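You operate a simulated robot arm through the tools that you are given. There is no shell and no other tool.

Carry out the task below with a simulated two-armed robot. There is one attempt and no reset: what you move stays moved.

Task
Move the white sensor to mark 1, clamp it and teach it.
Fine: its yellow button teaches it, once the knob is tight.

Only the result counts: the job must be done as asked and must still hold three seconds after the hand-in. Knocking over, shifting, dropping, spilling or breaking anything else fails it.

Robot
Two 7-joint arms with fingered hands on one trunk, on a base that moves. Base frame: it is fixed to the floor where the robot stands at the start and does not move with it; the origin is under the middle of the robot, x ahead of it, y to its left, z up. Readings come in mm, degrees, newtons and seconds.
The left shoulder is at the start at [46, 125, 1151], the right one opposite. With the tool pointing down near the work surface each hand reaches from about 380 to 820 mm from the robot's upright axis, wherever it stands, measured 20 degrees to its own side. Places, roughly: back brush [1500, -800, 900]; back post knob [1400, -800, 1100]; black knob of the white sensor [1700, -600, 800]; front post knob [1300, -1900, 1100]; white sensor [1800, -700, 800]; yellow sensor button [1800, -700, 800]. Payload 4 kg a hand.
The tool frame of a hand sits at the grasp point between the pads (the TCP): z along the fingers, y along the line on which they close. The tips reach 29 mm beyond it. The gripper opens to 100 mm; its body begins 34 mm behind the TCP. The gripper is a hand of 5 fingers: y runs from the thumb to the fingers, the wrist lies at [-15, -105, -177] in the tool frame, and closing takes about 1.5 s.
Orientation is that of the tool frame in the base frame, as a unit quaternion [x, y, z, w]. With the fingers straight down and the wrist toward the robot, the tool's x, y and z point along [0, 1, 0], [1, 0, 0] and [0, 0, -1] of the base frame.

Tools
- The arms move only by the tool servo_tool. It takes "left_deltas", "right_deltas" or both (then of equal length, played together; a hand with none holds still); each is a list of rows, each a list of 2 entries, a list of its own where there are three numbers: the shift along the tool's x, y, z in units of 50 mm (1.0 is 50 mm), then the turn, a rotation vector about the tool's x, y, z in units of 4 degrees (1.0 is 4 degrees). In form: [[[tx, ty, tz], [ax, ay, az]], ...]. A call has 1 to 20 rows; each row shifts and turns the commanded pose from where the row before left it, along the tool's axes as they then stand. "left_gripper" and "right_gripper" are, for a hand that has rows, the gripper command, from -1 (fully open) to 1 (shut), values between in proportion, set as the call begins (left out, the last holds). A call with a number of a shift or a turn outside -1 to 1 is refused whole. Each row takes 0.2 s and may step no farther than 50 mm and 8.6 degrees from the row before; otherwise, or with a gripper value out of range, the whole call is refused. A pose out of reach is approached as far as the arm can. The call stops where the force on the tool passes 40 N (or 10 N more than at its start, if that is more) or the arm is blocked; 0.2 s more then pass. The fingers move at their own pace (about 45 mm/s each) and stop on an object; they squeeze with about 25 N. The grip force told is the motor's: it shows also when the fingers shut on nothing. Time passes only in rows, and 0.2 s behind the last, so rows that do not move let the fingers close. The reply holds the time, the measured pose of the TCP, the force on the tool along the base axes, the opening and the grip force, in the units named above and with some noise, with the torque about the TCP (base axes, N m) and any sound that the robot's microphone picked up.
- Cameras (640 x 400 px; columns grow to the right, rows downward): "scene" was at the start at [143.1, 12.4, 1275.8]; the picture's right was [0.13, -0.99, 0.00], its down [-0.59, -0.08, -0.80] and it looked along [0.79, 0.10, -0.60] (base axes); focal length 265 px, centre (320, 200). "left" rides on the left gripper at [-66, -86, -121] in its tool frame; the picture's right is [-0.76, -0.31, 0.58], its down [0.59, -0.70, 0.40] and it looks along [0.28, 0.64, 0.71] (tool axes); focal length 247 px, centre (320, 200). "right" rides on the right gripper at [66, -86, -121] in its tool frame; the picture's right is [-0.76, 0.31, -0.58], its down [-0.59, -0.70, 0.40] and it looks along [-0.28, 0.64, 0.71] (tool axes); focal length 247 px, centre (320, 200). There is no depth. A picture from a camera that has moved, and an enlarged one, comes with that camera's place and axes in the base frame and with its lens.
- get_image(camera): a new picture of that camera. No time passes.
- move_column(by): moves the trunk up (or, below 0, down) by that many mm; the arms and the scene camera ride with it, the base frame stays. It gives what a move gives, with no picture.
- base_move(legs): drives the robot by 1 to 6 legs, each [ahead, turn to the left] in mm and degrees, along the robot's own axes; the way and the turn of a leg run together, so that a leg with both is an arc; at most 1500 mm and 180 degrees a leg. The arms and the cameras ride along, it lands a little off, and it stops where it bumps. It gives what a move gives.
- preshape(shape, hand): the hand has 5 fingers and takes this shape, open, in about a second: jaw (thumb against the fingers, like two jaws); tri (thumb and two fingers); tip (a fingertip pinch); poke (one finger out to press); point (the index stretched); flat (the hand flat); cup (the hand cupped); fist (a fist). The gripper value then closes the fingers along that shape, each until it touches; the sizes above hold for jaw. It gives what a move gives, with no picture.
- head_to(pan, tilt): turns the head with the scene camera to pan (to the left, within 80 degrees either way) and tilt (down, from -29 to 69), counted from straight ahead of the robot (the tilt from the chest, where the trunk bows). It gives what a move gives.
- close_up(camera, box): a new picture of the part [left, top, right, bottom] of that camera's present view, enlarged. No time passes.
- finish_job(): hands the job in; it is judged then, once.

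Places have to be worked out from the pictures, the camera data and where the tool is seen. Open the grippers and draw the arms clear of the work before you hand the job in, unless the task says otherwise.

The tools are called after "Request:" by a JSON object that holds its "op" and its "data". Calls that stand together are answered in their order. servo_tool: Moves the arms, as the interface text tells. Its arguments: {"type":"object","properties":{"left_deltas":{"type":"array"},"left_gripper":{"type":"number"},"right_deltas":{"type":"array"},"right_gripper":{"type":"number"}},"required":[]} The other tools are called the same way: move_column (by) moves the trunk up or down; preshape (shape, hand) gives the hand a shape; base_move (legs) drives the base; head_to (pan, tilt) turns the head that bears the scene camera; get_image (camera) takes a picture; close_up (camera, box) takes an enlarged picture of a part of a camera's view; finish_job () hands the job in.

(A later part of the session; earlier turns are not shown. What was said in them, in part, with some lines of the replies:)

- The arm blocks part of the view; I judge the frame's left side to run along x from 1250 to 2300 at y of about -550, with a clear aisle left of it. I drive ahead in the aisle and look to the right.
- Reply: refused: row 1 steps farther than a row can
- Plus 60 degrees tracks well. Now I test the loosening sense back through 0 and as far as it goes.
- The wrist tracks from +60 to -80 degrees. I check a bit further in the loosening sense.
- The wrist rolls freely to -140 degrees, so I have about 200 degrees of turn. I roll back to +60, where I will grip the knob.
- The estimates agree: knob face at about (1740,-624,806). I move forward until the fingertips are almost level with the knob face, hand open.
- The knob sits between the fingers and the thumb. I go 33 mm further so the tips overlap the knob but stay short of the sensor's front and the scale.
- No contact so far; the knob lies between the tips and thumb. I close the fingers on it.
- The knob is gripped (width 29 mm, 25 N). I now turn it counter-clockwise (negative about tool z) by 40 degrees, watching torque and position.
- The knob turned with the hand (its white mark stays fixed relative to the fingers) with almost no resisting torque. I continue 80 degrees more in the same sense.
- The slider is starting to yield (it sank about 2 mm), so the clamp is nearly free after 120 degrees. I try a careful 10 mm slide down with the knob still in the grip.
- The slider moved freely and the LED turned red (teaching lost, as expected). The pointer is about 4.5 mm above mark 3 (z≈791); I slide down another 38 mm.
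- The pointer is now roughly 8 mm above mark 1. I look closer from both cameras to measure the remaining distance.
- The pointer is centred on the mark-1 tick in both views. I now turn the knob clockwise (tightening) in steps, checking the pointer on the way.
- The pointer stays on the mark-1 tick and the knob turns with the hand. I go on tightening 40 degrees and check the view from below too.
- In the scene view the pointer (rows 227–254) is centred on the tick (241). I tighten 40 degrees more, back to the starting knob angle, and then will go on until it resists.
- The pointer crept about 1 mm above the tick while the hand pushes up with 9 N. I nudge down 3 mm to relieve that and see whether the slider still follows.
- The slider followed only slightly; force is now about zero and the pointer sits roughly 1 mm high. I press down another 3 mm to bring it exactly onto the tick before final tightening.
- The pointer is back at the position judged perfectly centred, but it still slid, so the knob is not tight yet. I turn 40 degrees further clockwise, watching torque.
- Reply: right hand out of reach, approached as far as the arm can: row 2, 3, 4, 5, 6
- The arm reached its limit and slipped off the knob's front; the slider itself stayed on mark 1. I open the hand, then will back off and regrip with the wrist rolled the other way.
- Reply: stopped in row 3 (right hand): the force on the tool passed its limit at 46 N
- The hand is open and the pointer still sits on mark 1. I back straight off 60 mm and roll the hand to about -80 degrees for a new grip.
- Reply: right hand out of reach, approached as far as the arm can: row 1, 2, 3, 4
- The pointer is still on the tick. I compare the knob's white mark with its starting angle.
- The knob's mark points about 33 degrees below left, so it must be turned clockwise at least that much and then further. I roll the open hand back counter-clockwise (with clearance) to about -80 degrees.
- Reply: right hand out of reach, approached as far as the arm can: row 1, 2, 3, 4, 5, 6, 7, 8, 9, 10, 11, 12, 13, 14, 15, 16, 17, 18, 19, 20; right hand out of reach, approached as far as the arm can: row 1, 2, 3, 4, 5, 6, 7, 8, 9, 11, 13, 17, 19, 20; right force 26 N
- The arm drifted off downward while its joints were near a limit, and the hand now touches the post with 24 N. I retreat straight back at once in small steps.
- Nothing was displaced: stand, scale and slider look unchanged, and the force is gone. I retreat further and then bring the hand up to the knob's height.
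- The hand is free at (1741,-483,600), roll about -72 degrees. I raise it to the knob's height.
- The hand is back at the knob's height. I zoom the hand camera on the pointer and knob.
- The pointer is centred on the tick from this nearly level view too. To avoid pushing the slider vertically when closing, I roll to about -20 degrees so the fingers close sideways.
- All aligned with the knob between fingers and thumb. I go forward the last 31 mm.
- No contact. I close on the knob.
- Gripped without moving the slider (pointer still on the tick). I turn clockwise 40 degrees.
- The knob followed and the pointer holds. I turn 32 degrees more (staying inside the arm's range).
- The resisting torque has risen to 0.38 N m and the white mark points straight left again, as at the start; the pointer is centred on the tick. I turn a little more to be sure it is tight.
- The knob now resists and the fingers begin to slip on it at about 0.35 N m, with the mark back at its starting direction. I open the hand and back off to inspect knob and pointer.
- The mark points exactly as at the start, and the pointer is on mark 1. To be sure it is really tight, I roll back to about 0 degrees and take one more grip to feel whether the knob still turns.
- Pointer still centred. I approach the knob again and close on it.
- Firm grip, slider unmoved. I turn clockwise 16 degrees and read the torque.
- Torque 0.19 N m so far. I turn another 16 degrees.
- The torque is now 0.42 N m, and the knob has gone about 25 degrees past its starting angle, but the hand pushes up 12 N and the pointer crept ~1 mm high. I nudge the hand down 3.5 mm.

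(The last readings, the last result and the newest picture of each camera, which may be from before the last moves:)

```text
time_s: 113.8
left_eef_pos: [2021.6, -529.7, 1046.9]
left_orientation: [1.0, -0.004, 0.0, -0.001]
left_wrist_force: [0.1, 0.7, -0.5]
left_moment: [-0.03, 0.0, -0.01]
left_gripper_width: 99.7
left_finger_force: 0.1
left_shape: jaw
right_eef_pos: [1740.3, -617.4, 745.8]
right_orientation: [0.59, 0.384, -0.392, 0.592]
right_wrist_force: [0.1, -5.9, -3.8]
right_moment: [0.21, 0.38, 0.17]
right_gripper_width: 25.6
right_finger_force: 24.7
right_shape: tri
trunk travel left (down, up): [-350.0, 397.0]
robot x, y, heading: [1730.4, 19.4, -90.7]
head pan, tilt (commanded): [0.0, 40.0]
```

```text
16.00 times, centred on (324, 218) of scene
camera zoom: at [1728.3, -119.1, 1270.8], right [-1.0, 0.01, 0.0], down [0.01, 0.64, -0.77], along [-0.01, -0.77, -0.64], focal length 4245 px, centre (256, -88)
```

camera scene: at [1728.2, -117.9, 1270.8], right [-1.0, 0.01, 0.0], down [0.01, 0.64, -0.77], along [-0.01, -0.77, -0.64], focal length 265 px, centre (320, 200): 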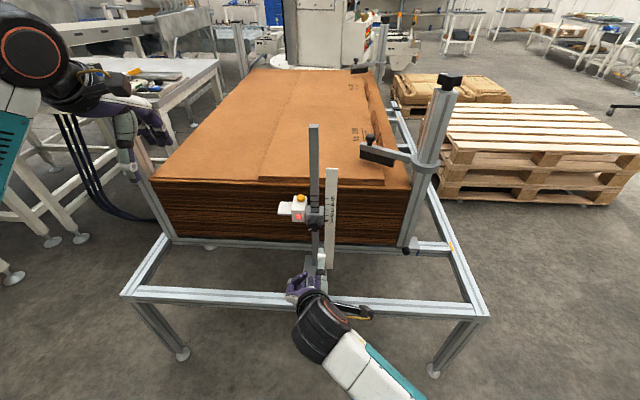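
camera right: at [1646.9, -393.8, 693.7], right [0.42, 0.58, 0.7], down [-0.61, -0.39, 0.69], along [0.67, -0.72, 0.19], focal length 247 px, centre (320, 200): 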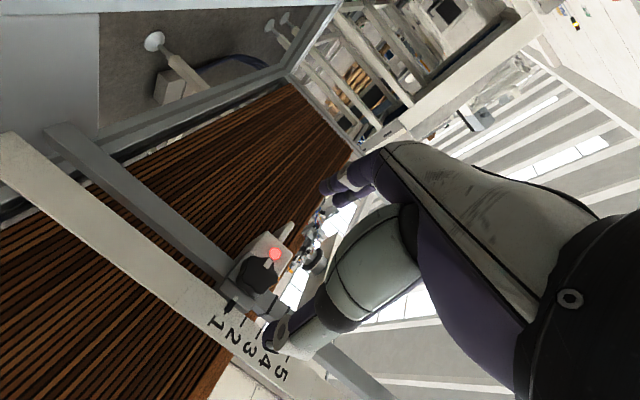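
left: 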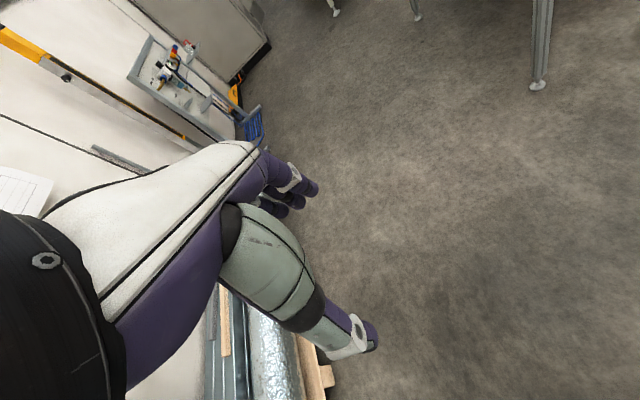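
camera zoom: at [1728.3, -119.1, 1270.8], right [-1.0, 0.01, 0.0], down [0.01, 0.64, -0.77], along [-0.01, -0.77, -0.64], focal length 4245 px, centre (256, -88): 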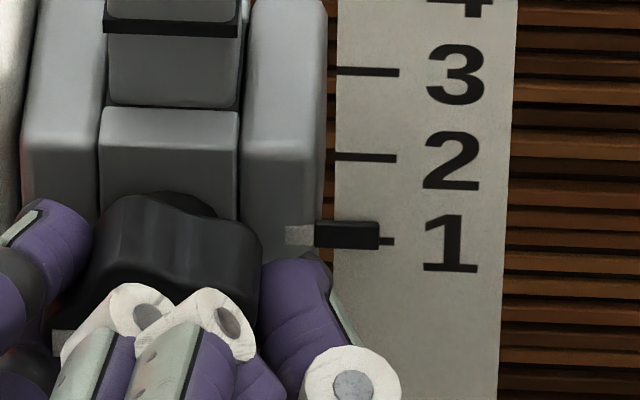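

The pointer is now about 1.5 mm high. I push down 5 mm more and hold.

Request:
{"op": "servo_tool", "data": {"right_deltas": [[[0.092, -0.039, 0], [0, 0, 0]], [[0, 0, 0], [0, 0, 0]], [[0, 0, 0], [0, 0, 0]]]}}

Request:
{"op": "close_up", "data": {"camera": "scene", "box": [308, 208, 340, 228]}}

```text
time_s: 114.5
left_eef_pos: [2021.8, -530.0, 1047.2]
left_orientation: [1.0, -0.004, 0.0, -0.001]
left_wrist_force: [0.3, -0.7, -0.2]
left_moment: [0.02, 0.0, 0.03]
left_gripper_width: 99.9
left_finger_force: 0.0
left_shape: jaw
right_eef_pos: [1740.3, -615.1, 740.7]
right_orientation: [0.59, 0.383, -0.392, 0.593]
right_wrist_force: [-0.6, -12.2, 6.1]
right_moment: [-0.05, 0.24, 0.21]
right_gripper_width: 25.5
right_finger_force: 25.2
right_shape: tri
trunk travel left (down, up): [-350.0, 397.0]
robot x, y, heading: [1731.7, 22.2, -90.5]
head pan, tilt (commanded): [0.0, 40.0]
```

```text
16.00 times, centred on (324, 218) of scene
camera zoom: at [1728.2, -118.4, 1270.9], right [-1.0, 0.01, 0.0], down [0.01, 0.64, -0.77], along [-0.01, -0.77, -0.64], focal length 4245 px, centre (256, -88)
```

zoom: 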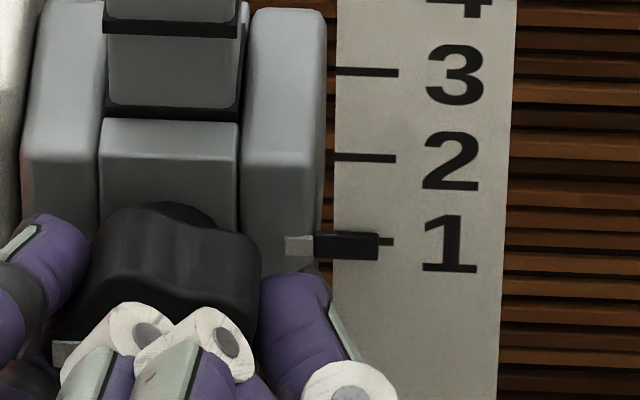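

The pointer is back on the tick. I release here and check how far the knob has turned.

Request:
{"op": "servo_tool", "data": {"right_deltas": [[[0, 0, 0], [0, 0, 0]], [[0, 0, 0], [0, 0, 0]], [[0, 0, 0], [0, 0, 0]], [[0, 0, 0], [0, 0, 0]], [[0, 0, 0], [0, 0, 0]], [[0, 0, 0], [0, 0, 0]], [[0, 0, 0], [0, 0, 0]], [[0, 0, 0], [0, 0, 0]]], "right_gripper": -1}}

Request:
{"op": "servo_tool", "data": {"right_deltas": [[[0, 0, -0.4], [0, 0, 0]], [[0, 0, -0.4], [0, 0, 0]], [[0, 0, -0.4], [0, 0, 0]], [[0, 0, -0.4], [0, 0, 0]], [[0, 0, -0.4], [0, 0, 0]], [[0, 0, 0], [0, 0, 0]]]}}

Request:
{"op": "close_up", "data": {"camera": "scene", "box": [272, 185, 368, 245]}}

Request:
{"op": "close_up", "data": {"camera": "scene", "box": [308, 208, 340, 228]}}

Request:
{"op": "get_image", "data": {"camera": "right"}}

```text
time_s: 116.3
left_eef_pos: [2021.9, -529.6, 1047.8]
left_orientation: [1.0, -0.005, 0.001, 0.0]
left_wrist_force: [0.9, 0.4, 0.1]
left_moment: [-0.01, -0.04, 0.0]
left_gripper_width: 99.9
left_finger_force: 0.1
left_shape: jaw
right_eef_pos: [1741.3, -614.1, 739.3]
right_orientation: [0.591, 0.384, -0.392, 0.591]
right_wrist_force: [-0.9, 0.4, -0.5]
right_moment: [0.03, 0.02, 0.0]
right_gripper_width: 99.6
right_finger_force: 0.1
right_shape: tri
trunk travel left (down, up): [-350.0, 397.0]
robot x, y, heading: [1730.2, 22.5, -90.7]
head pan, tilt (commanded): [0.0, 40.0]
```

```text
time_s: 117.8
left_eef_pos: [2021.7, -529.3, 1046.5]
left_orientation: [1.0, -0.004, 0.0, 0.001]
left_wrist_force: [0.1, -1.1, -0.3]
left_moment: [-0.05, -0.02, 0.01]
left_gripper_width: 99.8
left_finger_force: 0.1
left_shape: jaw
right_eef_pos: [1742.8, -516.7, 737.4]
right_orientation: [0.591, 0.385, -0.392, 0.591]
right_wrist_force: [-0.7, 0.0, 0.3]
right_moment: [-0.01, -0.01, -0.01]
right_gripper_width: 99.8
right_finger_force: 0.0
right_shape: tri
trunk travel left (down, up): [-350.0, 397.0]
robot x, y, heading: [1730.8, 25.3, -90.8]
head pan, tilt (commanded): [0.0, 40.0]
```

```text
6.67 times, centred on (320, 215) of scene
camera zoom: at [1728.2, -117.9, 1270.8], right [-1.0, 0.01, 0.0], down [0.01, 0.64, -0.77], along [-0.01, -0.77, -0.64], focal length 1769 px, centre (320, 100)
```

zoom: 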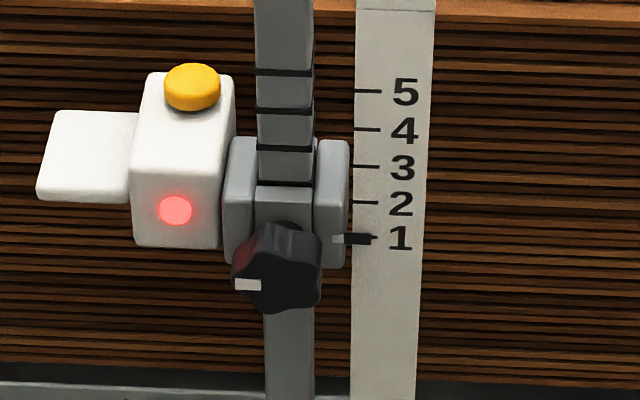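

```text
16.00 times, centred on (324, 218) of scene
camera zoom: at [1728.2, -117.9, 1270.8], right [-1.0, 0.01, 0.0], down [0.01, 0.64, -0.77], along [-0.01, -0.77, -0.64], focal length 4245 px, centre (256, -88)
```

zoom: 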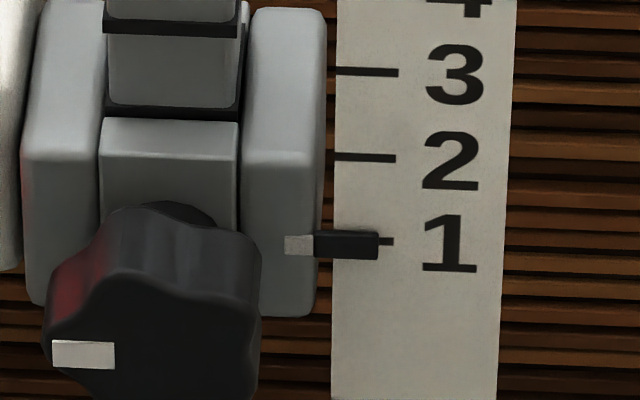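

```text
taken
camera right: at [1690.7, -396.5, 643.3], right [-0.01, 0.58, 0.81], down [-0.88, -0.39, 0.26], along [0.47, -0.71, 0.52], focal length 247 px, centre (320, 200)
```

right: 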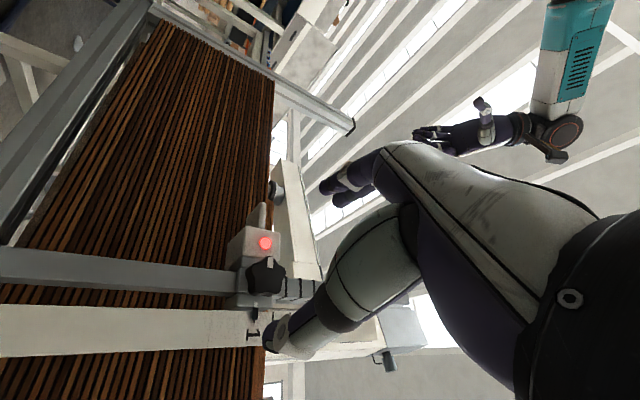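

The knob is back at exactly the same stop angle (mark unmoved), so it is hard against its tight end, and the pointer is centred on mark 1. I withdraw the right hand to the right and give the left hand a poking shape to press the yellow button.

Request:
{"op": "servo_tool", "data": {"right_deltas": [[[0, 0, -0.8], [0, 0, 0]], [[-0.234, -0.552, -0.2], [0, 0, 0]], [[-0.234, -0.552, -0.2], [0, 0, 0]], [[-0.234, -0.552, -0.2], [0, 0, 0]], [[-0.234, -0.552, -0.2], [0, 0, 0]], [[-0.234, -0.552, -0.2], [0, 0, 0]], [[0, 0, 0], [0, 0, 0]]]}}

Request:
{"op": "preshape", "data": {"hand": "left", "shape": "poke"}}

Request:
{"op": "get_image", "data": {"camera": "scene"}}

Request:
{"op": "close_up", "data": {"camera": "scene", "box": [70, 60, 214, 190]}}

Request:
{"op": "get_image", "data": {"camera": "left"}}

```text
time_s: 119.3
left_eef_pos: [2022.0, -529.9, 1046.8]
left_orientation: [1.0, -0.004, 0.0, 0.0]
left_wrist_force: [-0.3, 0.6, 0.8]
left_moment: [-0.01, 0.02, 0.0]
left_gripper_width: 99.8
left_finger_force: 0.1
left_shape: jaw
right_eef_pos: [1591.6, -424.0, 738.7]
right_orientation: [0.591, 0.385, -0.392, 0.591]
right_wrist_force: [0.5, -0.3, 0.1]
right_moment: [-0.03, -0.02, 0.03]
right_gripper_width: 99.8
right_finger_force: 0.0
right_shape: tri
trunk travel left (down, up): [-350.0, 397.0]
robot x, y, heading: [1728.2, 24.7, -90.1]
head pan, tilt (commanded): [0.0, 40.0]
```

```text
time_s: 120.2
left_eef_pos: [2021.3, -528.6, 1047.8]
left_orientation: [1.0, -0.004, 0.0, 0.0]
left_wrist_force: [0.2, -0.5, -0.2]
left_moment: [-0.01, -0.01, -0.01]
left_gripper_width: 0.0
left_finger_force: 0.0
left_shape: poke
right_eef_pos: [1593.3, -424.1, 738.3]
right_orientation: [0.591, 0.384, -0.392, 0.592]
right_wrist_force: [0.4, 0.2, -0.2]
right_moment: [0.0, -0.01, 0.01]
right_gripper_width: 99.8
right_finger_force: 0.0
right_shape: tri
trunk travel left (down, up): [-350.0, 397.0]
robot x, y, heading: [1730.5, 21.3, -90.6]
head pan, tilt (commanded): [0.0, 40.0]
```

```text
taken
camera scene: at [1728.2, -117.9, 1270.9], right [-1.0, 0.01, 0.0], down [0.01, 0.64, -0.77], along [-0.01, -0.77, -0.64], focal length 265 px, centre (320, 200)
```

scene: 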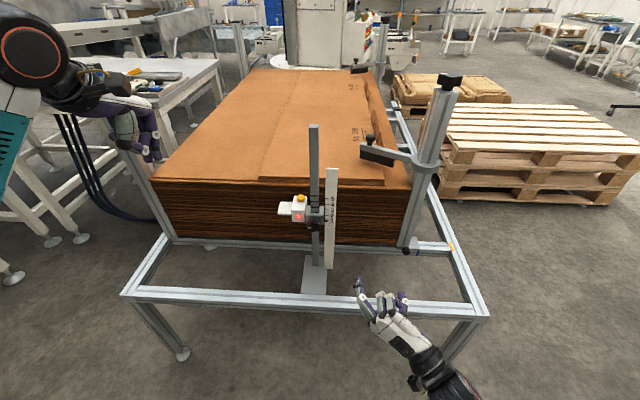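

```text
3.08 times, centred on (142, 125) of scene
camera zoom: at [1728.2, -117.9, 1270.9], right [-1.0, 0.01, 0.0], down [0.01, 0.64, -0.77], along [-0.01, -0.77, -0.64], focal length 816 px, centre (868, 431)
```

zoom: 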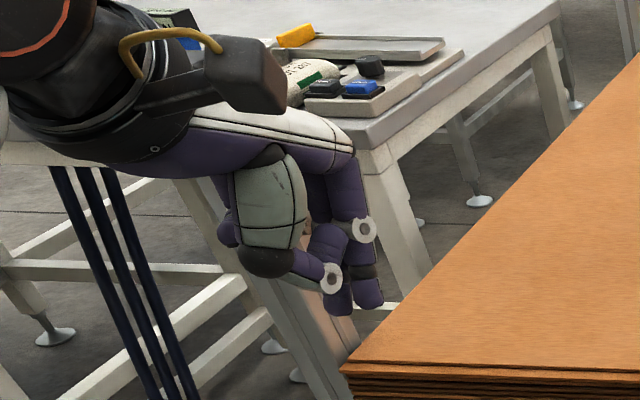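

```text
taken
camera left: at [1957.0, -444.0, 1168.4], right [-0.75, 0.31, -0.58], down [0.6, 0.7, -0.4], along [0.28, -0.64, -0.71], focal length 247 px, centre (320, 200)
```

left: 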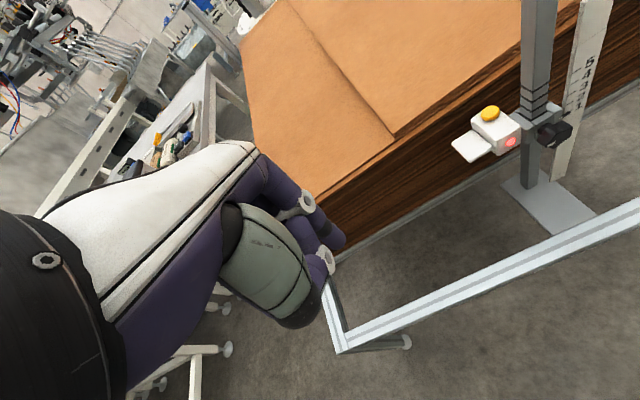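

I look closer at the poking finger from both cameras.

Request:
{"op": "close_up", "data": {"camera": "left", "box": [200, 130, 400, 380]}}

Request:
{"op": "close_up", "data": {"camera": "scene", "box": [110, 90, 206, 170]}}

```text
1.60 times, centred on (300, 255) of left
camera zoom: at [1957.0, -444.0, 1168.4], right [-0.75, 0.31, -0.58], down [0.6, 0.7, -0.4], along [0.28, -0.64, -0.71], focal length 395 px, centre (352, 112)
```

zoom: 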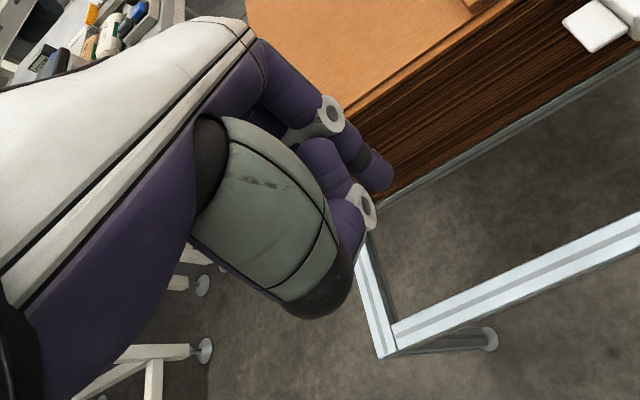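

```text
5.00 times, centred on (158, 130) of scene
camera zoom: at [1728.2, -117.9, 1270.9], right [-1.0, 0.01, 0.0], down [0.01, 0.64, -0.77], along [-0.01, -0.77, -0.64], focal length 1327 px, centre (1130, 550)
```

zoom: 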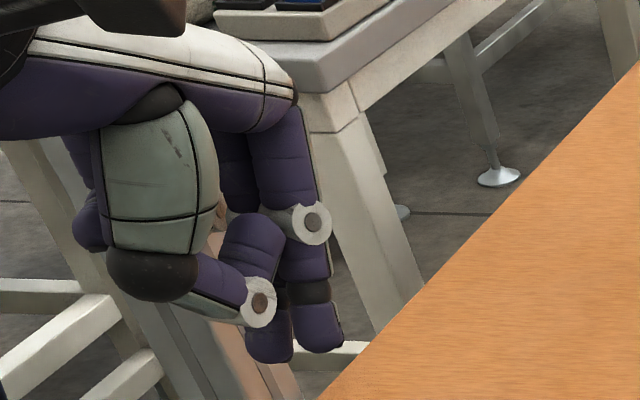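

The poking fingertip lies about (-5, +4, +28) mm from the TCP in the tool frame. To keep the palm clear of the post, I tilt the left hand 28 degrees so that it leans to the left (away from the post) before approaching.

Request:
{"op": "servo_tool", "data": {"left_deltas": [[[0, 0, 0], [0, -1, 0]], [[0, 0, 0], [0, -1, 0]], [[0, 0, 0], [0, -1, 0]], [[0, 0, 0], [0, -1, 0]], [[0, 0, 0], [0, -1, 0]], [[0, 0, 0], [0, -1, 0]], [[0, 0, 0], [0, -1, 0]], [[0, 0, 0], [0, 0, 0]]]}}

Request:
{"op": "get_image", "data": {"camera": "left"}}

Request:
{"op": "get_image", "data": {"camera": "scene"}}

```text
time_s: 122.0
left_eef_pos: [2021.5, -528.3, 1048.0]
left_orientation: [0.97, -0.004, -0.243, -0.001]
left_wrist_force: [-0.1, 0.0, -0.3]
left_moment: [0.01, -0.02, -0.01]
left_gripper_width: 0.0
left_finger_force: 0.0
left_shape: poke
right_eef_pos: [1592.4, -422.1, 738.5]
right_orientation: [0.591, 0.385, -0.392, 0.591]
right_wrist_force: [-0.7, -0.3, 0.0]
right_moment: [-0.02, 0.0, 0.01]
right_gripper_width: 99.9
right_finger_force: 0.0
right_shape: tri
trunk travel left (down, up): [-350.0, 397.0]
robot x, y, heading: [1727.4, 21.2, -90.4]
head pan, tilt (commanded): [0.0, 40.0]
```

```text
taken
camera left: at [2021.9, -444.0, 1184.8], right [-0.94, 0.32, -0.15], down [0.34, 0.7, -0.63], along [-0.09, -0.64, -0.76], focal length 247 px, centre (320, 200)
```

left: 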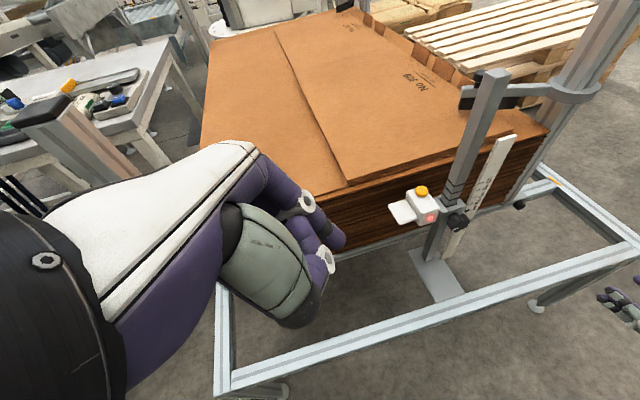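

```text
taken
camera scene: at [1728.2, -117.9, 1270.9], right [-1.0, 0.01, 0.0], down [0.01, 0.64, -0.77], along [-0.01, -0.77, -0.64], focal length 265 px, centre (320, 200)
```

scene: 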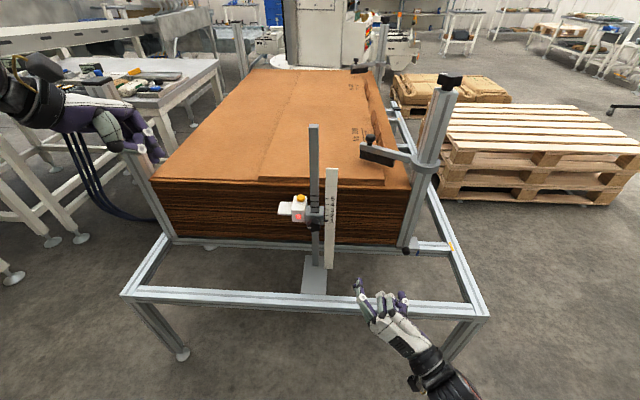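

The tilted pose is reached. The left camera now sees the button; I enlarge it to refine its position.

Request:
{"op": "close_up", "data": {"camera": "left", "box": [380, 170, 476, 240]}}

Request:
{"op": "close_up", "data": {"camera": "scene", "box": [276, 185, 324, 215]}}

Request:
{"op": "close_up", "data": {"camera": "left", "box": [400, 50, 520, 260]}}

```text
5.71 times, centred on (428, 205) of left
camera zoom: at [2021.9, -444.0, 1184.8], right [-0.94, 0.32, -0.15], down [0.34, 0.7, -0.63], along [-0.09, -0.64, -0.76], focal length 1411 px, centre (-297, 171)
```

zoom: 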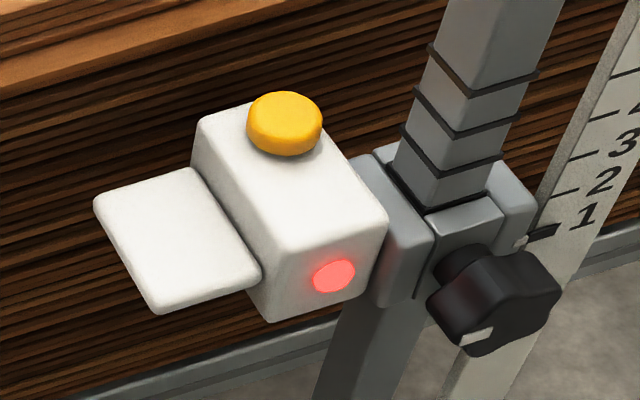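

```text
13.33 times, centred on (300, 200) of scene
camera zoom: at [1728.2, -117.9, 1270.9], right [-1.0, 0.01, 0.0], down [0.01, 0.64, -0.77], along [-0.01, -0.77, -0.64], focal length 3538 px, centre (587, 200)
```

zoom: 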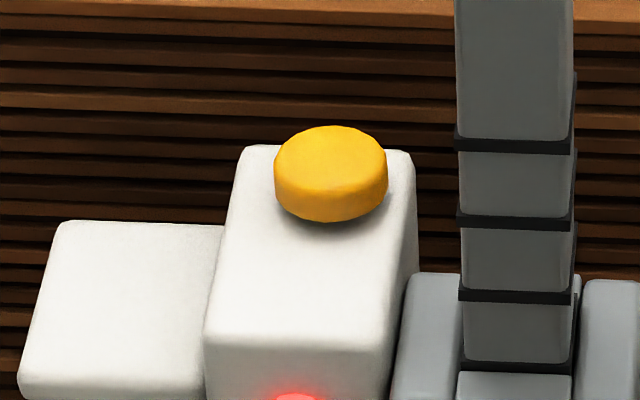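

```text
1.90 times, centred on (460, 155) of left
camera zoom: at [2021.9, -444.0, 1184.8], right [-0.94, 0.32, -0.15], down [0.34, 0.7, -0.63], along [-0.09, -0.64, -0.76], focal length 470 px, centre (53, 286)
```

zoom: 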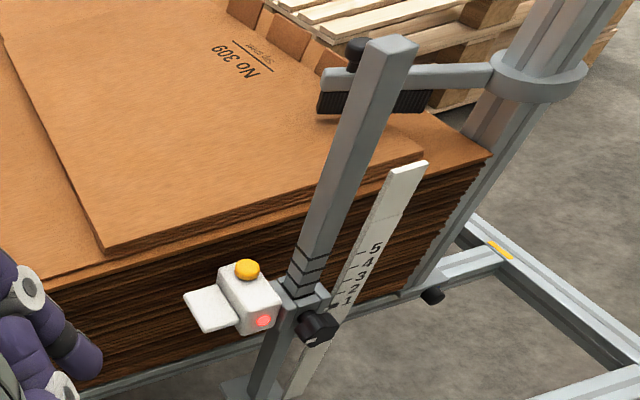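

The button's top centre is at about (1777,-711,785). I move the left fingertip toward a point some 70 mm above it.

Request:
{"op": "servo_tool", "data": {"left_deltas": [[[-0.244, 0.413, 0.639], [0, 0, 0]], [[-0.244, 0.413, 0.639], [0, 0, 0]], [[-0.244, 0.413, 0.639], [0, 0, 0]], [[-0.244, 0.413, 0.639], [0, 0, 0]], [[-0.244, 0.413, 0.639], [0, 0, 0]], [[-0.244, 0.413, 0.639], [0, 0, 0]], [[-0.244, 0.413, 0.639], [0, 0, 0]], [[0, 0, 0], [0, 0, 0]]]}}

Request:
{"op": "get_image", "data": {"camera": "left"}}

Request:
{"op": "get_image", "data": {"camera": "scene"}}

Request:
{"op": "close_up", "data": {"camera": "scene", "box": [240, 120, 368, 220]}}

```text
time_s: 123.8
left_eef_pos: [1841.5, -671.8, 890.6]
left_orientation: [0.97, -0.005, -0.241, -0.001]
left_wrist_force: [-0.2, 0.2, -0.5]
left_moment: [0.0, 0.02, 0.02]
left_gripper_width: 0.0
left_finger_force: 0.0
left_shape: poke
right_eef_pos: [1592.4, -422.7, 738.1]
right_orientation: [0.591, 0.385, -0.391, 0.591]
right_wrist_force: [0.4, -0.2, 0.7]
right_moment: [0.0, 0.0, 0.01]
right_gripper_width: 99.6
right_finger_force: 0.1
right_shape: tri
trunk travel left (down, up): [-350.0, 397.0]
robot x, y, heading: [1728.5, 24.0, -90.5]
head pan, tilt (commanded): [0.0, 40.0]
```

```text
taken
camera left: at [1841.0, -586.0, 1028.1], right [-0.94, 0.32, -0.15], down [0.34, 0.7, -0.63], along [-0.09, -0.64, -0.76], focal length 247 px, centre (320, 200)
```

left: 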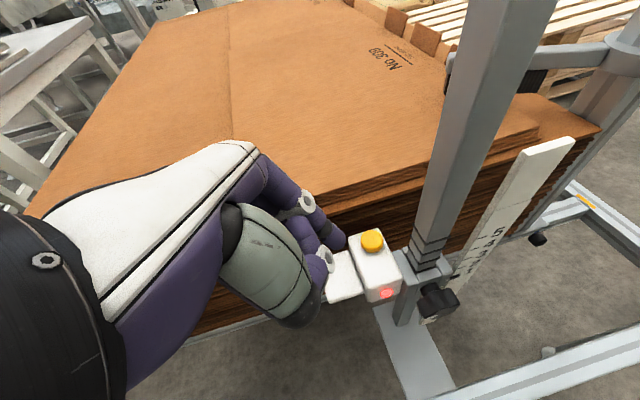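

```text
taken
camera scene: at [1728.0, -118.0, 1270.9], right [-1.0, 0.01, 0.0], down [0.01, 0.64, -0.77], along [-0.01, -0.77, -0.64], focal length 265 px, centre (320, 200)
```

scene: 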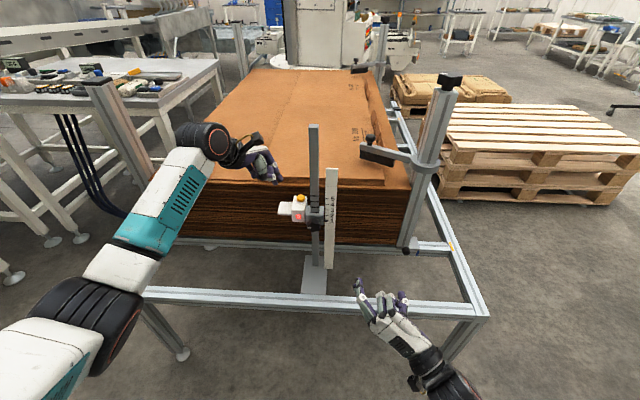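

```text
4.00 times, centred on (304, 170) of scene
camera zoom: at [1728.0, -118.0, 1270.9], right [-1.0, 0.01, 0.0], down [0.01, 0.64, -0.77], along [-0.01, -0.77, -0.64], focal length 1061 px, centre (384, 320)
```

zoom: 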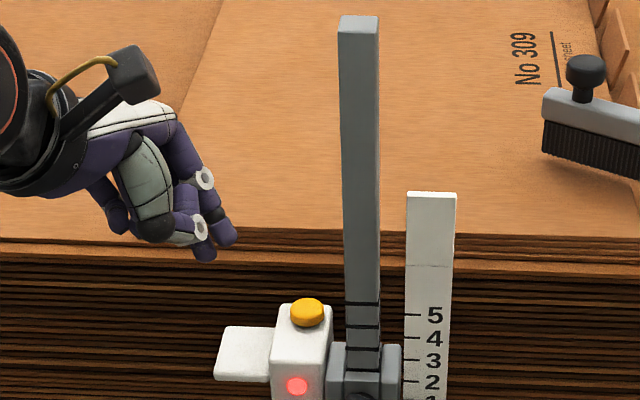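

The fingertip is exactly where predicted. I bring it to hover about 25 mm above the button.

Request:
{"op": "servo_tool", "data": {"left_deltas": [[[-0.07, 0.177, 0.366], [0, 0, 0]], [[-0.07, 0.177, 0.366], [0, 0, 0]], [[-0.07, 0.177, 0.366], [0, 0, 0]], [[-0.07, 0.177, 0.366], [0, 0, 0]], [[0, 0, 0], [0, 0, 0]]]}}

Request:
{"op": "get_image", "data": {"camera": "left"}}

Request:
{"op": "close_up", "data": {"camera": "scene", "box": [256, 150, 352, 220]}}

```text
time_s: 125.0
left_eef_pos: [1793.4, -704.9, 832.3]
left_orientation: [0.97, -0.004, -0.242, -0.001]
left_wrist_force: [-0.1, 0.1, -1.0]
left_moment: [-0.02, -0.01, 0.01]
left_gripper_width: 0.1
left_finger_force: 0.1
left_shape: poke
right_eef_pos: [1591.8, -424.1, 738.9]
right_orientation: [0.591, 0.384, -0.392, 0.592]
right_wrist_force: [-0.2, 0.4, 0.1]
right_moment: [-0.02, 0.03, -0.01]
right_gripper_width: 99.6
right_finger_force: 0.1
right_shape: tri
trunk travel left (down, up): [-350.0, 397.0]
robot x, y, heading: [1730.8, 25.2, -90.6]
head pan, tilt (commanded): [0.0, 40.0]
```

```text
taken
camera left: at [1793.0, -621.1, 969.9], right [-0.94, 0.32, -0.15], down [0.34, 0.7, -0.63], along [-0.09, -0.64, -0.76], focal length 247 px, centre (320, 200)
```

left: 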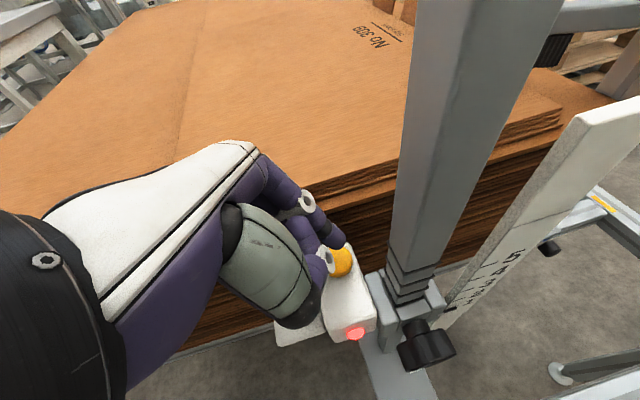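

```text
5.71 times, centred on (304, 185) of scene
camera zoom: at [1728.0, -118.0, 1270.9], right [-1.0, 0.01, 0.0], down [0.01, 0.64, -0.77], along [-0.01, -0.77, -0.64], focal length 1516 px, centre (411, 286)
```

zoom: 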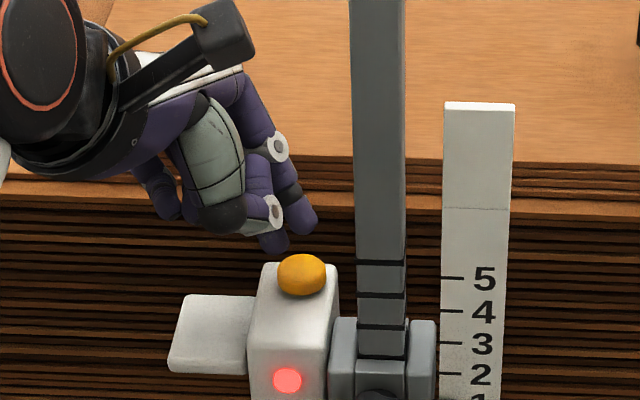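

The image shows a second fingertip beside the index, about 16 mm toward +x and, with this tilt, slightly lower. I zoom in to understand it before pressing.

Request:
{"op": "close_up", "data": {"camera": "scene", "box": [280, 160, 320, 200]}}

Request:
{"op": "close_up", "data": {"camera": "left", "box": [280, 180, 400, 340]}}

```text
10.00 times, centred on (300, 180) of scene
camera zoom: at [1728.0, -118.0, 1270.9], right [-1.0, 0.01, 0.0], down [0.01, 0.64, -0.77], along [-0.01, -0.77, -0.64], focal length 2653 px, centre (520, 400)
```

zoom: 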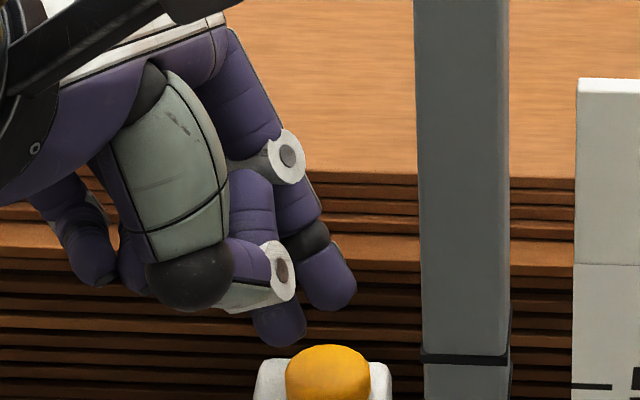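

```text
2.50 times, centred on (340, 260) of left
camera zoom: at [1793.0, -621.1, 969.9], right [-0.94, 0.32, -0.15], down [0.34, 0.7, -0.63], along [-0.09, -0.64, -0.76], focal length 617 px, centre (270, 50)
```

zoom: 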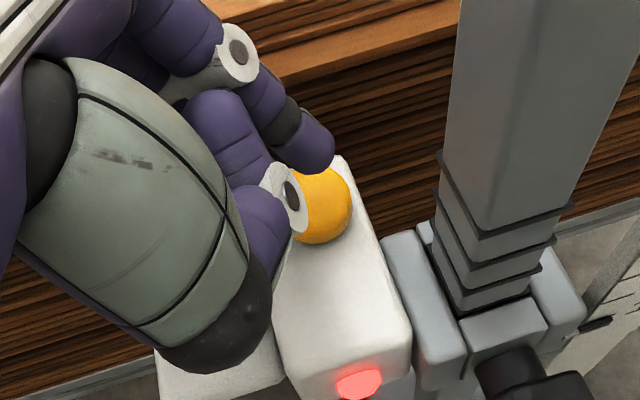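

The second tip is the thumb, held level with the index in this shape. I lift away and try the "point" shape instead, which should leave only the index out.

Request:
{"op": "servo_tool", "data": {"left_deltas": [[[0, -0.3, -0.6], [0, 0, 0]], [[0, -0.3, -0.6], [0, 0, 0]], [[0, -0.3, -0.6], [0, 0, 0]], [[0, 0, 0], [0, 0, 0]]]}}

Request:
{"op": "preshape", "data": {"hand": "left", "shape": "point"}}

Request:
{"op": "close_up", "data": {"camera": "scene", "box": [240, 130, 352, 215]}}

Request:
{"op": "get_image", "data": {"camera": "left"}}

```text
time_s: 126.0
left_eef_pos: [1836.3, -659.2, 910.8]
left_orientation: [0.97, -0.005, -0.241, -0.002]
left_wrist_force: [0.3, 0.1, 0.6]
left_moment: [-0.02, 0.04, 0.04]
left_gripper_width: 0.0
left_finger_force: 0.0
left_shape: poke
right_eef_pos: [1591.8, -423.4, 738.3]
right_orientation: [0.591, 0.385, -0.391, 0.591]
right_wrist_force: [0.2, -0.2, 0.4]
right_moment: [0.01, 0.02, -0.02]
right_gripper_width: 99.9
right_finger_force: 0.0
right_shape: tri
trunk travel left (down, up): [-350.0, 397.0]
robot x, y, heading: [1726.9, 21.3, -90.4]
head pan, tilt (commanded): [0.0, 40.0]
```

```text
time_s: 127.0
left_eef_pos: [1836.3, -660.3, 912.6]
left_orientation: [0.97, -0.004, -0.242, -0.001]
left_wrist_force: [0.2, 0.6, -0.3]
left_moment: [-0.01, 0.0, 0.0]
left_gripper_width: 0.1
left_finger_force: 0.1
left_shape: point
right_eef_pos: [1592.7, -422.8, 738.9]
right_orientation: [0.591, 0.385, -0.391, 0.591]
right_wrist_force: [-0.3, 0.0, 0.6]
right_moment: [-0.01, -0.05, -0.04]
right_gripper_width: 100.1
right_finger_force: 0.0
right_shape: tri
trunk travel left (down, up): [-350.0, 397.0]
robot x, y, heading: [1730.4, 19.0, -90.3]
head pan, tilt (commanded): [0.0, 40.0]
```

```text
4.71 times, centred on (296, 172) of scene
camera zoom: at [1728.1, -118.0, 1270.9], right [-1.0, 0.01, 0.0], down [0.01, 0.64, -0.77], along [-0.01, -0.77, -0.64], focal length 1249 px, centre (433, 329)
```

zoom: 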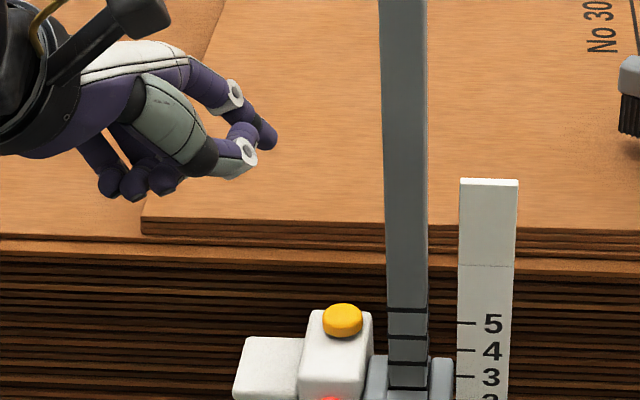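

```text
taken
camera left: at [1836.5, -575.8, 1049.7], right [-0.94, 0.32, -0.15], down [0.34, 0.7, -0.63], along [-0.09, -0.64, -0.76], focal length 247 px, centre (320, 200)
```

left: 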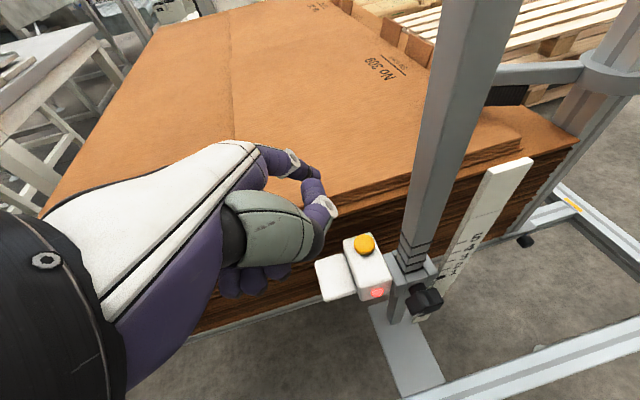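

The "point" shape sends the index sideways, which is worse. I go back to "poke" and will press with whichever tip leads (the thumb tip, at about tool (11,-1,28), beside the index).

Request:
{"op": "preshape", "data": {"hand": "left", "shape": "poke"}}

Request:
{"op": "close_up", "data": {"camera": "scene", "box": [240, 130, 320, 190]}}

Request:
{"op": "close_up", "data": {"camera": "left", "box": [240, 150, 400, 330]}}

```text
time_s: 127.8
left_eef_pos: [1836.9, -661.0, 911.8]
left_orientation: [0.97, -0.005, -0.242, -0.001]
left_wrist_force: [-0.2, 0.6, 0.1]
left_moment: [-0.01, -0.02, 0.03]
left_gripper_width: 0.0
left_finger_force: 0.0
left_shape: poke
right_eef_pos: [1592.0, -424.0, 738.5]
right_orientation: [0.591, 0.385, -0.392, 0.591]
right_wrist_force: [-1.1, -0.7, -0.7]
right_moment: [-0.01, 0.02, 0.01]
right_gripper_width: 99.6
right_finger_force: 0.0
right_shape: tri
trunk travel left (down, up): [-350.0, 397.0]
robot x, y, heading: [1730.1, 24.7, -90.7]
head pan, tilt (commanded): [0.0, 40.0]
```

```text
6.67 times, centred on (280, 160) of scene
camera zoom: at [1728.1, -118.0, 1270.9], right [-1.0, 0.01, 0.0], down [0.01, 0.64, -0.77], along [-0.01, -0.77, -0.64], focal length 1769 px, centre (587, 467)
```

zoom: 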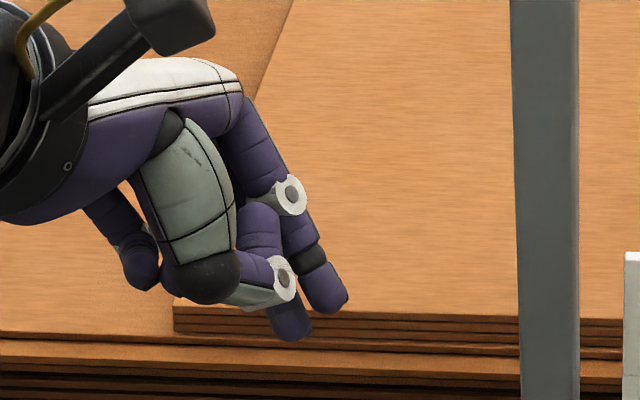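

```text
2.22 times, centred on (320, 240) of left
camera zoom: at [1836.4, -575.8, 1049.7], right [-0.94, 0.32, -0.15], down [0.34, 0.7, -0.63], along [-0.09, -0.64, -0.76], focal length 549 px, centre (320, 111)
```

zoom: 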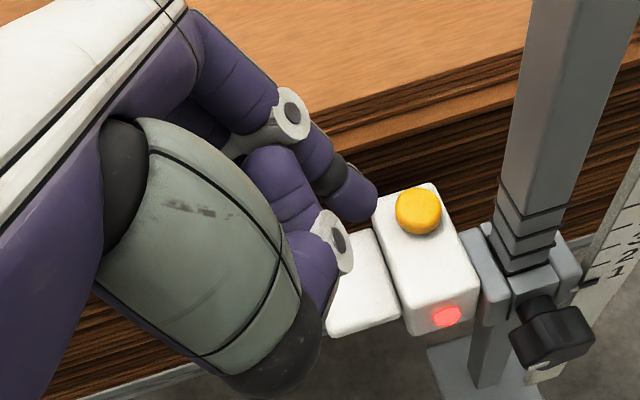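

The thumb tip's predicted place matches the picture within 3 mm. I move so that it hovers about 20 mm above the button centre.

Request:
{"op": "servo_tool", "data": {"left_deltas": [[[-0.053, 0.208, 0.377], [0, 0, 0]], [[-0.053, 0.208, 0.377], [0, 0, 0]], [[-0.053, 0.208, 0.377], [0, 0, 0]], [[-0.053, 0.208, 0.377], [0, 0, 0]], [[-0.053, 0.208, 0.377], [0, 0, 0]], [[0, 0, 0], [0, 0, 0]]]}}

Request:
{"op": "close_up", "data": {"camera": "scene", "box": [256, 150, 352, 220]}}

Request:
{"op": "close_up", "data": {"camera": "left", "box": [240, 150, 440, 360]}}

```text
time_s: 129.2
left_eef_pos: [1778.8, -713.1, 833.8]
left_orientation: [0.97, -0.004, -0.242, -0.001]
left_wrist_force: [0.2, 0.4, -0.3]
left_moment: [-0.01, 0.0, 0.0]
left_gripper_width: 0.0
left_finger_force: 0.1
left_shape: poke
right_eef_pos: [1592.5, -422.7, 737.4]
right_orientation: [0.591, 0.385, -0.391, 0.591]
right_wrist_force: [0.4, 0.4, 0.3]
right_moment: [0.02, 0.02, 0.02]
right_gripper_width: 99.8
right_finger_force: 0.0
right_shape: tri
trunk travel left (down, up): [-350.0, 397.0]
robot x, y, heading: [1727.4, 24.8, -90.5]
head pan, tilt (commanded): [0.0, 40.0]
```

```text
5.71 times, centred on (304, 185) of scene
camera zoom: at [1728.0, -118.0, 1270.9], right [-1.0, 0.01, 0.0], down [0.01, 0.64, -0.77], along [-0.01, -0.77, -0.64], focal length 1516 px, centre (411, 286)
```

zoom: 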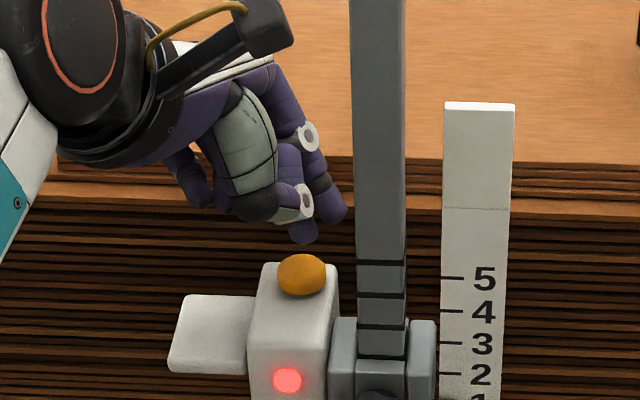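

```text
1.90 times, centred on (340, 255) of left
camera zoom: at [1778.8, -627.9, 971.1], right [-0.94, 0.32, -0.15], down [0.34, 0.7, -0.63], along [-0.09, -0.64, -0.76], focal length 470 px, centre (282, 95)
```

zoom: 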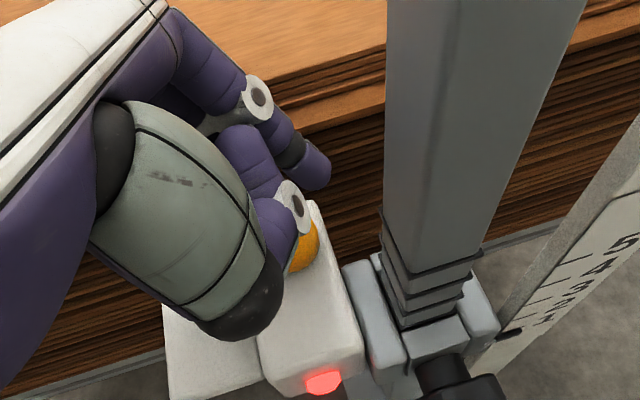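

The thumb tip is right above the button. I descend 14 mm vertically, then continue in small steps watching the force and LED.

Request:
{"op": "servo_tool", "data": {"left_deltas": [[[0.066, 0, 0.1235], [0, 0, 0]], [[0.066, 0, 0.1235], [0, 0, 0]], [[0, 0, 0], [0, 0, 0]]]}}

Request:
{"op": "close_up", "data": {"camera": "scene", "box": [272, 165, 352, 225]}}

```text
time_s: 130.1
left_eef_pos: [1780.3, -713.8, 819.9]
left_orientation: [0.97, -0.005, -0.241, -0.001]
left_wrist_force: [-0.3, 0.1, 1.3]
left_moment: [-0.04, 0.0, -0.01]
left_gripper_width: 0.0
left_finger_force: 0.0
left_shape: poke
right_eef_pos: [1591.8, -423.8, 738.4]
right_orientation: [0.59, 0.385, -0.392, 0.591]
right_wrist_force: [0.1, 0.3, -0.2]
right_moment: [-0.01, -0.01, -0.01]
right_gripper_width: 99.6
right_finger_force: 0.0
right_shape: tri
trunk travel left (down, up): [-350.0, 397.0]
robot x, y, heading: [1729.1, 25.2, -90.6]
head pan, tilt (commanded): [0.0, 40.0]
heard: click
```

```text
6.67 times, centred on (312, 195) of scene
camera zoom: at [1728.0, -117.9, 1270.9], right [-1.0, 0.01, 0.0], down [0.01, 0.64, -0.77], along [-0.01, -0.77, -0.64], focal length 1769 px, centre (373, 233)
```

zoom: 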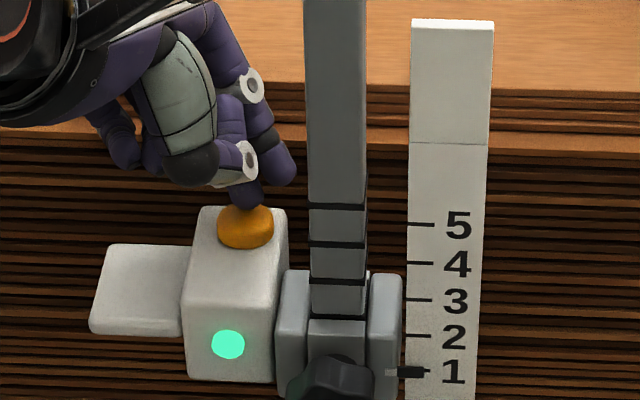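

A click was heard and the LED turned green: the sensor is taught. I lift the hand straight up off the button and away.

Request:
{"op": "servo_tool", "data": {"left_deltas": [[[-0.094, 0, -0.176], [0, 0, 0]], [[-0.188, 0, -0.352], [0, 0, 0]], [[-0.188, 0, -0.352], [0, 0, 0]], [[0, -0.4, -0.6], [0, 0, 0]], [[0, -0.4, -0.6], [0, 0, 0]], [[0, -0.4, -0.6], [0, 0, 0]], [[0, -0.4, -0.6], [0, 0, 0]], [[0, 0, 0], [0, 0, 0]]]}}

Request:
{"op": "get_image", "data": {"camera": "scene"}}

Request:
{"op": "close_up", "data": {"camera": "scene", "box": [272, 185, 368, 245]}}

Request:
{"op": "close_up", "data": {"camera": "scene", "box": [308, 208, 340, 228]}}

```text
time_s: 131.8
left_eef_pos: [1836.2, -634.0, 974.9]
left_orientation: [0.97, -0.004, -0.242, -0.003]
left_wrist_force: [-0.5, 0.6, -0.6]
left_moment: [0.0, 0.0, 0.02]
left_gripper_width: 0.0
left_finger_force: 0.0
left_shape: poke
right_eef_pos: [1592.9, -424.5, 736.9]
right_orientation: [0.59, 0.385, -0.392, 0.592]
right_wrist_force: [-0.2, 0.2, 0.6]
right_moment: [0.05, -0.02, 0.0]
right_gripper_width: 99.9
right_finger_force: 0.1
right_shape: tri
trunk travel left (down, up): [-350.0, 397.0]
robot x, y, heading: [1731.7, 18.5, -90.7]
head pan, tilt (commanded): [0.0, 40.0]
```

```text
taken
camera scene: at [1728.1, -117.9, 1270.8], right [-1.0, 0.01, 0.0], down [0.01, 0.64, -0.77], along [-0.01, -0.77, -0.64], focal length 265 px, centre (320, 200)
```

scene: 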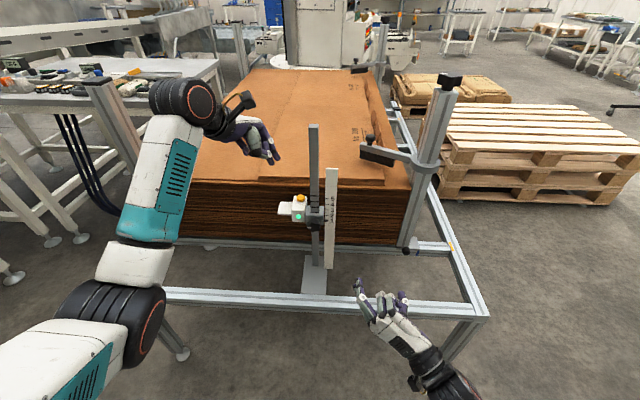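

```text
6.67 times, centred on (320, 215) of scene
camera zoom: at [1728.1, -117.9, 1270.8], right [-1.0, 0.01, 0.0], down [0.01, 0.64, -0.77], along [-0.01, -0.77, -0.64], focal length 1769 px, centre (320, 100)
```

zoom: 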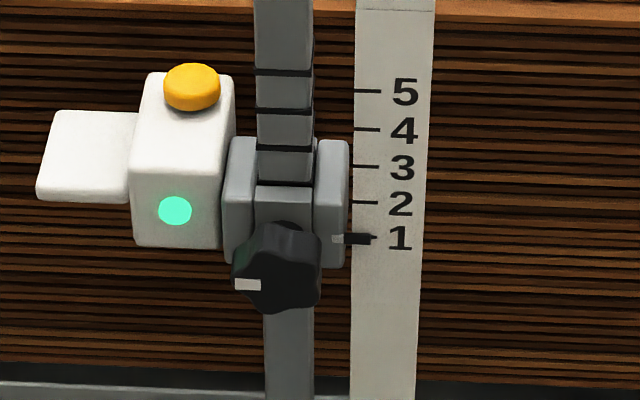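

```text
16.00 times, centred on (324, 218) of scene
camera zoom: at [1728.1, -117.9, 1270.8], right [-1.0, 0.01, 0.0], down [0.01, 0.64, -0.77], along [-0.01, -0.77, -0.64], focal length 4245 px, centre (256, -88)
```

zoom: 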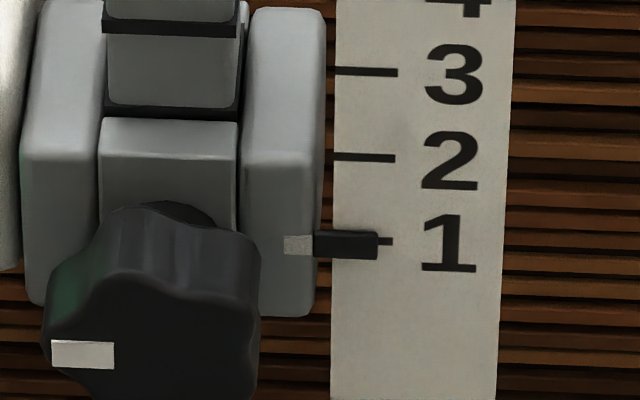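

The LED is green, the knob's mark is at its tight stop and the pointer sits on mark 1. I draw the left arm further clear and open that hand, leaving the right one open and clear as it is.

Request:
{"op": "servo_tool", "data": {"left_deltas": [[[0, -0.6, -0.6], [0, 0, 0]], [[0, -0.6, -0.6], [0, 0, 0]], [[0, -0.6, -0.5], [0, 0, 0]], [[0, -0.6, -0.4], [0, 0, 0]], [[0.4, -0.4, 0], [0, 0, 0]], [[0.4, 0, 0], [0, 0, 0]], [[0, 0, 0], [0, 0, 0]]]}}

Request:
{"op": "preshape", "data": {"hand": "left", "shape": "jaw"}}

Request:
{"op": "get_image", "data": {"camera": "scene"}}

Request:
{"op": "close_up", "data": {"camera": "scene", "box": [272, 185, 368, 245]}}

```text
time_s: 133.4
left_eef_pos: [1922.1, -493.9, 1049.5]
left_orientation: [0.97, -0.005, -0.242, -0.001]
left_wrist_force: [-0.3, -0.9, 0.7]
left_moment: [0.02, -0.01, 0.01]
left_gripper_width: 0.2
left_finger_force: 0.1
left_shape: poke
right_eef_pos: [1592.6, -424.2, 737.0]
right_orientation: [0.591, 0.385, -0.392, 0.591]
right_wrist_force: [-0.6, -0.6, -0.3]
right_moment: [0.01, 0.03, -0.04]
right_gripper_width: 99.9
right_finger_force: 0.0
right_shape: tri
trunk travel left (down, up): [-350.0, 397.0]
robot x, y, heading: [1729.4, 25.0, -90.5]
head pan, tilt (commanded): [0.0, 40.0]
```

```text
time_s: 134.3
left_eef_pos: [1921.2, -493.8, 1049.3]
left_orientation: [0.97, -0.004, -0.242, -0.001]
left_wrist_force: [0.3, -0.5, 0.0]
left_moment: [-0.01, -0.03, -0.05]
left_gripper_width: 99.7
left_finger_force: 0.1
left_shape: jaw
right_eef_pos: [1592.9, -423.9, 737.6]
right_orientation: [0.59, 0.384, -0.393, 0.591]
right_wrist_force: [0.6, 0.0, -0.6]
right_moment: [0.0, -0.01, 0.04]
right_gripper_width: 99.8
right_finger_force: 0.0
right_shape: tri
trunk travel left (down, up): [-350.0, 397.0]
robot x, y, heading: [1731.4, 24.2, -90.5]
head pan, tilt (commanded): [0.0, 40.0]
```

```text
taken
camera scene: at [1728.1, -117.9, 1270.9], right [-1.0, 0.01, 0.0], down [0.01, 0.64, -0.77], along [-0.01, -0.77, -0.64], focal length 265 px, centre (320, 200)
```

scene: 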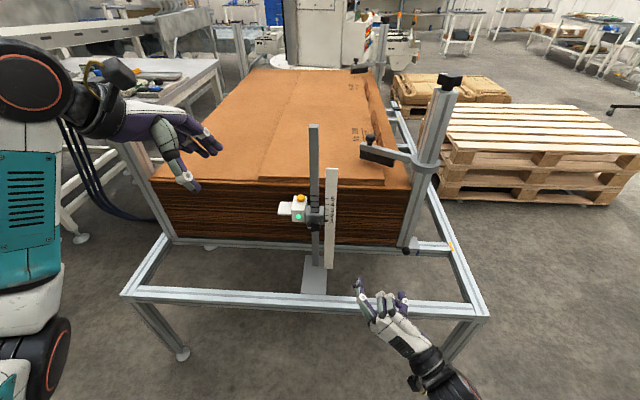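

```text
6.67 times, centred on (320, 215) of scene
camera zoom: at [1728.1, -117.9, 1270.9], right [-1.0, 0.01, 0.0], down [0.01, 0.64, -0.77], along [-0.01, -0.77, -0.64], focal length 1769 px, centre (320, 100)
```

zoom: 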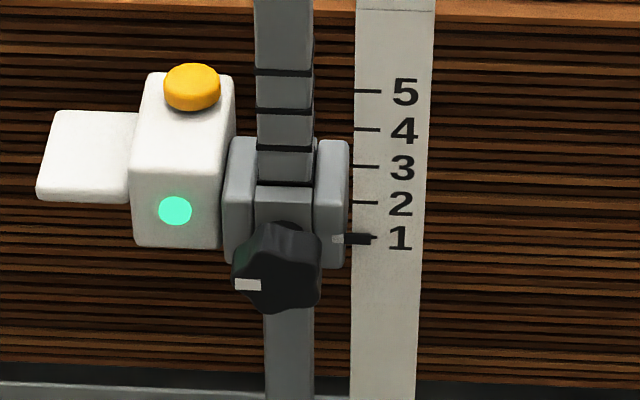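

Both hands are open and clear, the sensor is clamped at mark 1 with a green LED, and brush, posts and stack are undisturbed. I hand the job in.

Request:
{"op": "finish_job", "data": {}}

```text
The job is handed in.
```

The white sensor is at mark 1, clamped and taught, and I've handed the job in. No verdict has come back yet.

- **Position:** the pointer sat within about 1 mm of the mark 1 tick in the last views, and pressing the button did not shift it.
- **Clamp:** the knob is back at its starting stop. Turning it further only made the fingers slip, at about 0.4 N m. While I was still turning the knob, pushes of about 10 N on it moved the slider 1–2 mm. I corrected the position each time and did not push-test it again after the last correction.
- **Teaching:** pressing the yellow button gave a click, and the LED went from red to green and stayed green.

During one regrip the right arm ran to its joint limit, drifted down and pressed against the sensor's post with about 24 N. I backed off at once. The post, scale and slider looked unmoved afterwards, and I saw nothing else disturbed. Both hands are open and clear of the work.
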